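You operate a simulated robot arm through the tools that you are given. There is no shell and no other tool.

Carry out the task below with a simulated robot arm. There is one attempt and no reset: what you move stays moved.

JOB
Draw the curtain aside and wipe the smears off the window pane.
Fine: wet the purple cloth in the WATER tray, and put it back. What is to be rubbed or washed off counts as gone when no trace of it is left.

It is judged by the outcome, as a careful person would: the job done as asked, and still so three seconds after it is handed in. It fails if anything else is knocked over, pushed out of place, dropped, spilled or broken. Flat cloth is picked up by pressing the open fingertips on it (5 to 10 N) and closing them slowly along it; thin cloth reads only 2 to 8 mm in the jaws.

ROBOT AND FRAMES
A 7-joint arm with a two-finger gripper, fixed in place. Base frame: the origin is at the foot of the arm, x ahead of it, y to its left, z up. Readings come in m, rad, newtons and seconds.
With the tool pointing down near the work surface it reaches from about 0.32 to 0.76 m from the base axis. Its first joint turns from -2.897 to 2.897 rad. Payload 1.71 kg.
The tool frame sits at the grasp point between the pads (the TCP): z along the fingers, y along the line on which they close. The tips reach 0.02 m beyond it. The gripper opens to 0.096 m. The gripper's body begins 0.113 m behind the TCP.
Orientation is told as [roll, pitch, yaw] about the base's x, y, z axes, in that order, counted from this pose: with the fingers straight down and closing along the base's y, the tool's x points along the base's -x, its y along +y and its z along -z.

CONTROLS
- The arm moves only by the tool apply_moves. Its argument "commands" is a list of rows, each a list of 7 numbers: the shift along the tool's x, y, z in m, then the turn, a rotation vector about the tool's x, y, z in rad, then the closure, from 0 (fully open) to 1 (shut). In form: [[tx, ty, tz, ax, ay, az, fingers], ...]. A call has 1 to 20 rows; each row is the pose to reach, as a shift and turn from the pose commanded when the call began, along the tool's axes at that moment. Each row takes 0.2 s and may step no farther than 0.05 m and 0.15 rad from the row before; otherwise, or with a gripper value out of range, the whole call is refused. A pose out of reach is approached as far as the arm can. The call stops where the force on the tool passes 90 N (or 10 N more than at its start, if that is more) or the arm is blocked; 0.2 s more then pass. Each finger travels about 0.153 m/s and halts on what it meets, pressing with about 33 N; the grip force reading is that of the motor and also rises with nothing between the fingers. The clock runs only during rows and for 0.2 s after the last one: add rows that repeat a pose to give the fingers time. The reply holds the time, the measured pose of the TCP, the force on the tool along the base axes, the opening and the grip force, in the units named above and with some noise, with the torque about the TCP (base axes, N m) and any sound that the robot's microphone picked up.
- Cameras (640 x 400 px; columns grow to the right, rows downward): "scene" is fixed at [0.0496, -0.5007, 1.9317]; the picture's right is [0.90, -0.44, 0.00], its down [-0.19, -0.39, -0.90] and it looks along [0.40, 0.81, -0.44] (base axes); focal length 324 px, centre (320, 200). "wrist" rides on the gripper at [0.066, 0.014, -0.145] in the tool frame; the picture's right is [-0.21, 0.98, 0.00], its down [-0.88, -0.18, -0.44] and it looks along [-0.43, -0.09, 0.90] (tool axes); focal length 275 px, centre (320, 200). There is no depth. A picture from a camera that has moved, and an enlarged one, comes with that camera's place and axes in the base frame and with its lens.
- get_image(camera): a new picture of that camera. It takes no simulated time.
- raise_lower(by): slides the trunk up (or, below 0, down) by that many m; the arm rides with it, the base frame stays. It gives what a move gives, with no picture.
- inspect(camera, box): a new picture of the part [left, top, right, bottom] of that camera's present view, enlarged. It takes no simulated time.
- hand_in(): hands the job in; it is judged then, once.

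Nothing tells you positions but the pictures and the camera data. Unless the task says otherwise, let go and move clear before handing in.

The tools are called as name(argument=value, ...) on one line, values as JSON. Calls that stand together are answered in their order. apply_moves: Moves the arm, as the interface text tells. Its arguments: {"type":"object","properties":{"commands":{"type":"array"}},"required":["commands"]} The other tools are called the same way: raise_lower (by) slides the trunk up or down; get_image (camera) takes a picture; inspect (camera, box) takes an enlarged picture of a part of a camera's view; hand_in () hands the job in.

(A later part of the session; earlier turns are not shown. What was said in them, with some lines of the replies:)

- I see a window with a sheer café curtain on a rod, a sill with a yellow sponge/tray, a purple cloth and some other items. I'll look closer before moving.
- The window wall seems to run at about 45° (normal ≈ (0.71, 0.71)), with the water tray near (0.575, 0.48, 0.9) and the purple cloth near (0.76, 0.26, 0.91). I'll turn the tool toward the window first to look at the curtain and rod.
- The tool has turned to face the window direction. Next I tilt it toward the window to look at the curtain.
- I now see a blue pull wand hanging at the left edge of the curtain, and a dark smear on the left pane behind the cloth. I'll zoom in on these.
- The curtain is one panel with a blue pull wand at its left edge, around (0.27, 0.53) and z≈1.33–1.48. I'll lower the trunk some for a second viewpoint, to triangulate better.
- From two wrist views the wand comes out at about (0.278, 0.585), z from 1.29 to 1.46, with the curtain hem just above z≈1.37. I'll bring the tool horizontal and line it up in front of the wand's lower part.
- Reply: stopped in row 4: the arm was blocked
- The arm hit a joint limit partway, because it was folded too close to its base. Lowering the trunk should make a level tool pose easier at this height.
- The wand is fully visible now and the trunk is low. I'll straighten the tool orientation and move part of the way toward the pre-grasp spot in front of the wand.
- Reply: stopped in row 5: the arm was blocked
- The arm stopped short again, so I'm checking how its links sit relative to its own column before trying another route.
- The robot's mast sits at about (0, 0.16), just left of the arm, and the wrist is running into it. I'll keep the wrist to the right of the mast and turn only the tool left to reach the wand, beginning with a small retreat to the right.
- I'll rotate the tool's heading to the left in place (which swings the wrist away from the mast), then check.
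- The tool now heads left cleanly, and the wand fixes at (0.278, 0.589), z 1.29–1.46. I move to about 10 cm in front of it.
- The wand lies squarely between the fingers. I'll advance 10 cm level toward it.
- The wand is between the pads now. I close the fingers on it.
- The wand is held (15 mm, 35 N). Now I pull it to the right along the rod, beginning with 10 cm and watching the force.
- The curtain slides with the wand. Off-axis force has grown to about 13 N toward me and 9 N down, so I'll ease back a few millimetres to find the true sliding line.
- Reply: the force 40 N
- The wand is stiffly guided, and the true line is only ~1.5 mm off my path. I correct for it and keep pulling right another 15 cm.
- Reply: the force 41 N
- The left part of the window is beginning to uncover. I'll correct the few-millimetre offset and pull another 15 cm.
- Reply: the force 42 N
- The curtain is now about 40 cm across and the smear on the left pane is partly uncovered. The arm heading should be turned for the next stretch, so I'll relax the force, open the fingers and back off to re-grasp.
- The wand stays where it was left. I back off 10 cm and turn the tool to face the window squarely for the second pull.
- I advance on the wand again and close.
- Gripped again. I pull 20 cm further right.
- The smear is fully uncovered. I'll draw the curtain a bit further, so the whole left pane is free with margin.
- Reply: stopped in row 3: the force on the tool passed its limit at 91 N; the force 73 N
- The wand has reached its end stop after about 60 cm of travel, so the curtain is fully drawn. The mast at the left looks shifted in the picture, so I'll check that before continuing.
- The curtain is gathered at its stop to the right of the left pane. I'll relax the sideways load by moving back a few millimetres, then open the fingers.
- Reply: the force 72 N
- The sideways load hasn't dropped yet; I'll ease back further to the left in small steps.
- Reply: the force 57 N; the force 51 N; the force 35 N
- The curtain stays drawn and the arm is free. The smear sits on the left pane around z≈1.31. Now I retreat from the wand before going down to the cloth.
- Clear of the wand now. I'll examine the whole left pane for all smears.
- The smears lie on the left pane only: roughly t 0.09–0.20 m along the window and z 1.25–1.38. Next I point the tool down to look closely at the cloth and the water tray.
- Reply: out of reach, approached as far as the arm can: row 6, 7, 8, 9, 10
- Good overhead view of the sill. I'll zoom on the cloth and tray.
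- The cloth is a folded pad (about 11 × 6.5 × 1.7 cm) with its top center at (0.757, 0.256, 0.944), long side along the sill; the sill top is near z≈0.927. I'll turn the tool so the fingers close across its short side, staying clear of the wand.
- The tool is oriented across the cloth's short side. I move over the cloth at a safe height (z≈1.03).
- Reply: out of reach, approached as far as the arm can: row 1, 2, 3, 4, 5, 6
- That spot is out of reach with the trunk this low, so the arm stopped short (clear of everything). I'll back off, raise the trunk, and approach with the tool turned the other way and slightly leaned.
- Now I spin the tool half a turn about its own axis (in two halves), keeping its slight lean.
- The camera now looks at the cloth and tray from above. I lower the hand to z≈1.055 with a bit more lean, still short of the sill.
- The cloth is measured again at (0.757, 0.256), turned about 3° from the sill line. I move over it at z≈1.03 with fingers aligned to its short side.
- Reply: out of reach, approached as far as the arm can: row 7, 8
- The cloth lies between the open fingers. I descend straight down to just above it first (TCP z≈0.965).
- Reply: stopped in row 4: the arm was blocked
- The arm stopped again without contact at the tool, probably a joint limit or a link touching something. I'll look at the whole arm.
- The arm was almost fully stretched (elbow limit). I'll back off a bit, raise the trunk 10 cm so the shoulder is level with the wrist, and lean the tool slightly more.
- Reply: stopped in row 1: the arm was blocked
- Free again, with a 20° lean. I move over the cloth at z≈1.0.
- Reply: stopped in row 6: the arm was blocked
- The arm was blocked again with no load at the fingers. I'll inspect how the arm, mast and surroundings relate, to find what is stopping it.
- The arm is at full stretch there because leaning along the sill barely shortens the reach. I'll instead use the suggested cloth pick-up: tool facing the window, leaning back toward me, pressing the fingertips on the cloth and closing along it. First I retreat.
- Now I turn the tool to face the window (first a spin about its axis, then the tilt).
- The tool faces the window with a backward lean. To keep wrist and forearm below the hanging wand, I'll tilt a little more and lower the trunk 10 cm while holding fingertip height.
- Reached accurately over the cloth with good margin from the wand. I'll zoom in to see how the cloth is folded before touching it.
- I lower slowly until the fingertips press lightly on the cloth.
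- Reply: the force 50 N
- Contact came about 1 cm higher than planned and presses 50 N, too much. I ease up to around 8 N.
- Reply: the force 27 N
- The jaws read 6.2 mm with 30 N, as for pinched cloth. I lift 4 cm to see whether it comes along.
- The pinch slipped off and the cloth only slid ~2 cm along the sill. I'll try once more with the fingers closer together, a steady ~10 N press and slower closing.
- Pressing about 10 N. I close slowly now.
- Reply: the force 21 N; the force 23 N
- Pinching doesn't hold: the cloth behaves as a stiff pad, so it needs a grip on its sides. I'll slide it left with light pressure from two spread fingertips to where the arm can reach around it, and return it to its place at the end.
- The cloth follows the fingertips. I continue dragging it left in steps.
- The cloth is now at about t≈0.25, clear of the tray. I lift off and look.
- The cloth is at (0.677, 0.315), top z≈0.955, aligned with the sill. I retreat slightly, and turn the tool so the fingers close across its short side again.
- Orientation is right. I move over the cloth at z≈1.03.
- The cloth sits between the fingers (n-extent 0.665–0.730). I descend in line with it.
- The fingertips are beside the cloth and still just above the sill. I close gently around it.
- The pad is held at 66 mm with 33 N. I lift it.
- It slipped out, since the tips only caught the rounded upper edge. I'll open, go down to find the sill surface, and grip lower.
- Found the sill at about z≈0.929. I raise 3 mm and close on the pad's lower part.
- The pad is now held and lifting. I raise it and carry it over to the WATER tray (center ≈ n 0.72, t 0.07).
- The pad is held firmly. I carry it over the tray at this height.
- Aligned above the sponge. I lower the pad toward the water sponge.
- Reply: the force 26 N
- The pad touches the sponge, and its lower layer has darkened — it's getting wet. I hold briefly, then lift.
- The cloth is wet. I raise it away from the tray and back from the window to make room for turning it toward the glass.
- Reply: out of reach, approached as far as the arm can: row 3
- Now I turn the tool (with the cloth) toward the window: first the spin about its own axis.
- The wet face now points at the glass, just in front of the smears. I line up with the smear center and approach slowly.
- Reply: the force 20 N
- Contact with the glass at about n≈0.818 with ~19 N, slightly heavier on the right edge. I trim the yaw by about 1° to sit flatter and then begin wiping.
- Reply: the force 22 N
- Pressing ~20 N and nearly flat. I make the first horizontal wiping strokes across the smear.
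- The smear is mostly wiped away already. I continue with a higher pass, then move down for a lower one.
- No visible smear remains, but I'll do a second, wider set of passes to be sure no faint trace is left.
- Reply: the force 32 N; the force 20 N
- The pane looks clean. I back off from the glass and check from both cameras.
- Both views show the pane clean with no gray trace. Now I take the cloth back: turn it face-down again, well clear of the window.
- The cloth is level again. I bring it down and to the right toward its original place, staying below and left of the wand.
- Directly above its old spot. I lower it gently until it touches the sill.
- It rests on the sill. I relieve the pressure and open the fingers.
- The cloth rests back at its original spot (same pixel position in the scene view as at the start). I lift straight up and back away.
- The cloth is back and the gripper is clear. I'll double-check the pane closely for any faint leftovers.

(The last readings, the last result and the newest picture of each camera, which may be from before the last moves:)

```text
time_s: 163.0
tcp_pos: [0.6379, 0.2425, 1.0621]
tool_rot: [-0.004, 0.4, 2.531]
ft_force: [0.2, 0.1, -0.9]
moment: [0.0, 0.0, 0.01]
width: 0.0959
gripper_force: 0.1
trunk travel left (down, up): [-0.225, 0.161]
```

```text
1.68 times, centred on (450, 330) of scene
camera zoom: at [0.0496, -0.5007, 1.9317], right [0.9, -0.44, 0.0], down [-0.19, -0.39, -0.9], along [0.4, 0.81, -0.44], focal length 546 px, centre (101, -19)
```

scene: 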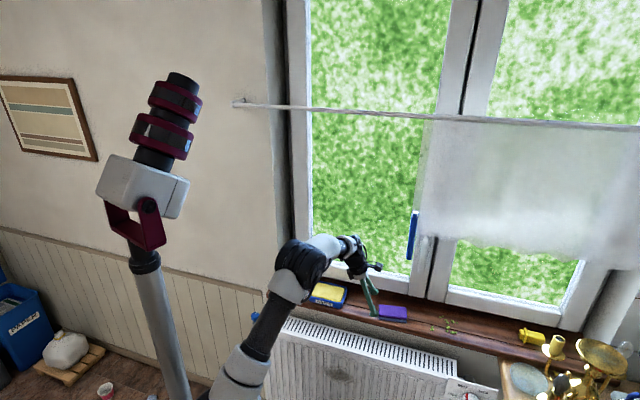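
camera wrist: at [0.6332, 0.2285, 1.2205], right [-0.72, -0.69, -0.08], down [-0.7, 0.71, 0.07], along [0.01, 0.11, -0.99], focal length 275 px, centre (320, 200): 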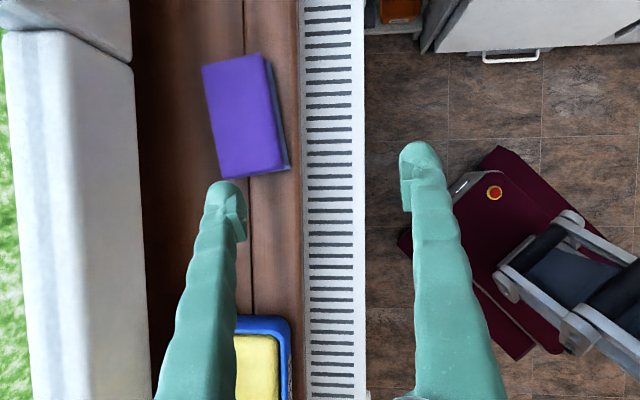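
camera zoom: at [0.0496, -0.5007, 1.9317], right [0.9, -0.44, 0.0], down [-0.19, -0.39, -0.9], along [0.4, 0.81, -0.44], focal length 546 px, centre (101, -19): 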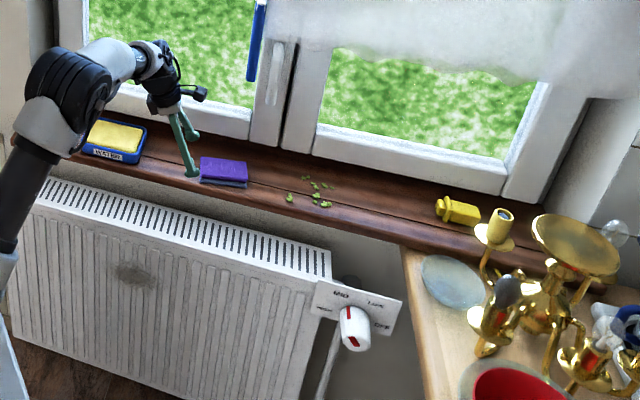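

All other items are in place. For certainty I'll take one more head-on look at the wiped area with the wrist camera.

apply_moves(commands=[[-0.0114, 0.0055, -0.0276, -0.0085, 0, 0.0202, 0], [-0.0228, 0.0109, -0.0552, -0.017, 0, 0.0403, 0], [-0.0341, 0.0164, -0.0828, -0.0255, 0, 0.0605, 0], [-0.0455, 0.0218, -0.1104, -0.0341, 0, 0.0806, 0], [-0.0569, 0.0273, -0.138, -0.0426, 0, 0.1008, 0], [-0.0683, 0.0327, -0.1656, -0.0511, 0, 0.1209, 0], [-0.0796, 0.0382, -0.1932, -0.0596, 0, 0.1411, 0], [-0.091, 0.0436, -0.2208, -0.0681, 0, 0.1612, 0], [-0.091, 0.0436, -0.2208, -0.0681, 0, 0.1612, 0]])

apply_moves(commands=[[0, 0, 0, 0, 0, 0.1428, 0], [0, 0, 0, 0, 0, 0.2856, 0], [0, 0, 0, 0, 0, 0.4284, 0], [0, 0, 0, 0, 0, 0.5712, 0], [0, 0, 0, 0, 0, 0.714, 0], [0, 0, 0, 0, 0, 0.8568, 0], [0, 0, 0, 0, 0, 0.9996, 0], [0, 0, 0, 0, 0, 1.1424, 0], [0, 0, 0, 0, 0, 1.2852, 0], [0, 0, 0, 0, 0, 1.428, 0], [0, 0, 0, 0, 0, 1.5708, 0], [0, 0, 0, 0, 0, 1.5708, 0]])

apply_moves(commands=[[-0.0089, -0.0031, -0.0072, -0.0395, -0.1282, 0.0262, 0], [-0.0178, -0.0061, -0.0143, -0.079, -0.2565, 0.0524, 0], [-0.0267, -0.0092, -0.0215, -0.1186, -0.3847, 0.0786, 0], [-0.0356, -0.0122, -0.0286, -0.1581, -0.513, 0.1048, 0], [-0.0444, -0.0153, -0.0358, -0.1976, -0.6412, 0.131, 0], [-0.0533, -0.0183, -0.0429, -0.2371, -0.7695, 0.1572, 0], [-0.0622, -0.0214, -0.0501, -0.2767, -0.8977, 0.1834, 0], [-0.0711, -0.0244, -0.0572, -0.3162, -1.026, 0.2096, 0], [-0.08, -0.0275, -0.0644, -0.3557, -1.1542, 0.2358, 0], [-0.08, -0.0275, -0.0644, -0.3557, -1.1542, 0.2358, 0]])

get_image(camera="wrist")

get_image(camera="scene")

```text
time_s: 165.0
tcp_pos: [0.4723, 0.3, 1.2279]
tool_rot: [-0.004, 0.401, 2.356]
ft_force: [-0.2, 0.3, -0.1]
moment: [-0.03, 0.01, 0.05]
width: 0.096
gripper_force: 0.0
trunk travel left (down, up): [-0.225, 0.161]
```

```text
time_s: 167.6
tcp_pos: [0.4725, 0.3005, 1.229]
tool_rot: [-0.403, -0.003, 0.786]
ft_force: [0.1, 0.2, -0.1]
moment: [0.0, 0.01, -0.02]
width: 0.0959
gripper_force: 0.2
trunk travel left (down, up): [-0.225, 0.161]
```

```text
time_s: 169.8
tcp_pos: [0.5212, 0.3609, 1.3012]
tool_rot: [-0.019, -1.177, 0.805]
ft_force: [-0.8, 0.9, -0.5]
moment: [-0.04, -0.02, -0.06]
width: 0.0962
gripper_force: 0.1
trunk travel left (down, up): [-0.225, 0.161]
```

```text
taken
camera wrist: at [0.3982, 0.2576, 1.2959], right [-0.64, 0.75, 0.18], down [0.07, -0.18, 0.98], along [0.77, 0.64, 0.06], focal length 275 px, centre (320, 200)
```

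wrist: 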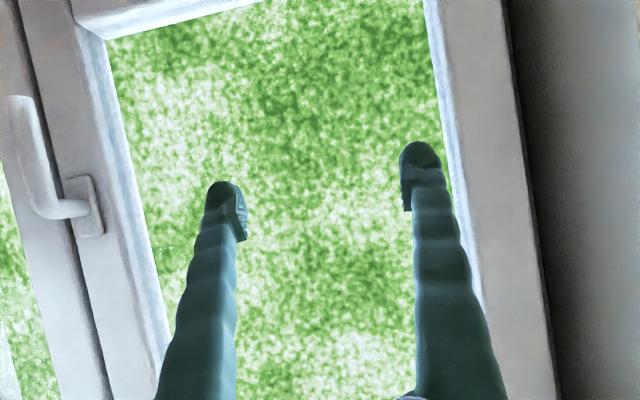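

```text
taken
```

scene: 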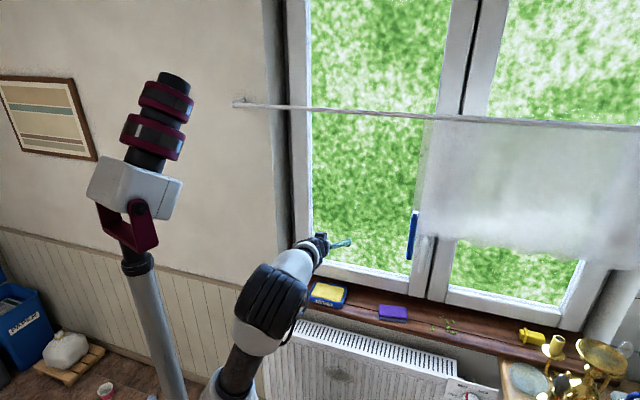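

inspect(camera="wrist", box=[220, 90, 420, 290])

inspect(camera="scene", box=[310, 130, 430, 240])

inspect(camera="scene", box=[360, 280, 480, 350])

```text
2.00 times, centred on (320, 190) of wrist
camera zoom: at [0.3982, 0.2576, 1.2959], right [-0.64, 0.75, 0.18], down [0.07, -0.18, 0.98], along [0.77, 0.64, 0.06], focal length 551 px, centre (320, 220)
```

zoom: 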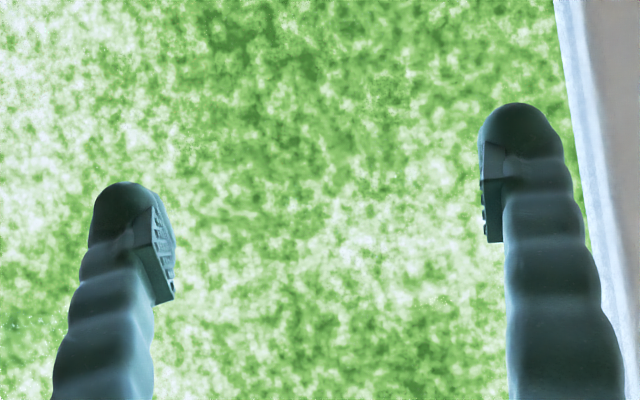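

```text
3.64 times, centred on (370, 185) of scene
camera zoom: at [0.0496, -0.5007, 1.9317], right [0.9, -0.44, 0.0], down [-0.19, -0.39, -0.9], along [0.4, 0.81, -0.44], focal length 1178 px, centre (138, 254)
```

zoom: 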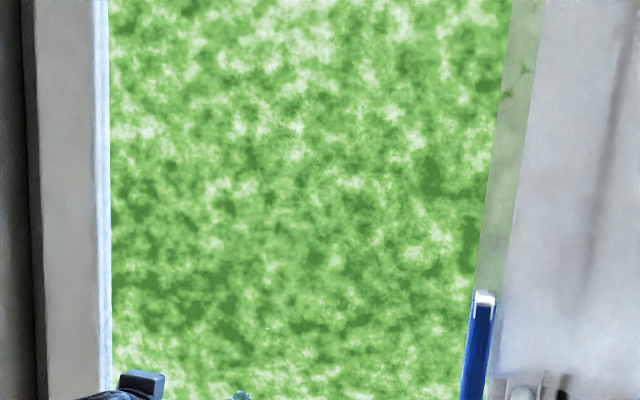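

```text
5.33 times, centred on (420, 315) of scene
camera zoom: at [0.0496, -0.5007, 1.9317], right [0.9, -0.44, 0.0], down [-0.19, -0.39, -0.9], along [0.4, 0.81, -0.44], focal length 1728 px, centre (-213, -413)
```

zoom: 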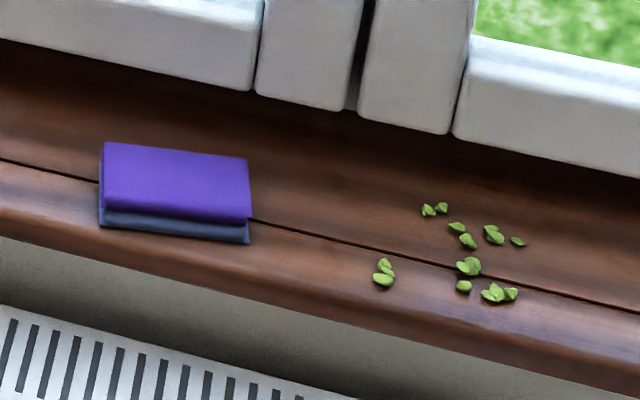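

The head-on view shows no trace of the smears. The curtain is drawn to its stop, the cloth is back at its original spot, and the gripper is empty and clear, so I'm handing in the job.

hand_in()

```text
The job is handed in.
```

I drew the curtain aside to its stop and wiped the smears off the left pane. I've handed the job in. Close views from both cameras show no trace of the smears.

- **Cloth:** I wet the purple cloth on the sponge in the WATER tray. After wiping, I put it back in its original spot on the sill. It lies about 7° turned from how it was.
- **Getting hold of it:** Pinching the cloth from above didn't work. I slid it along the sill to where I could grip its sides, and it slipped out once at a low height before I had a firm hold.
- **Everything else:** In the pictures, the tray, the leaves, the yellow bottle and the candlesticks are where they were. I saw no sign of anything knocked over or spilled.
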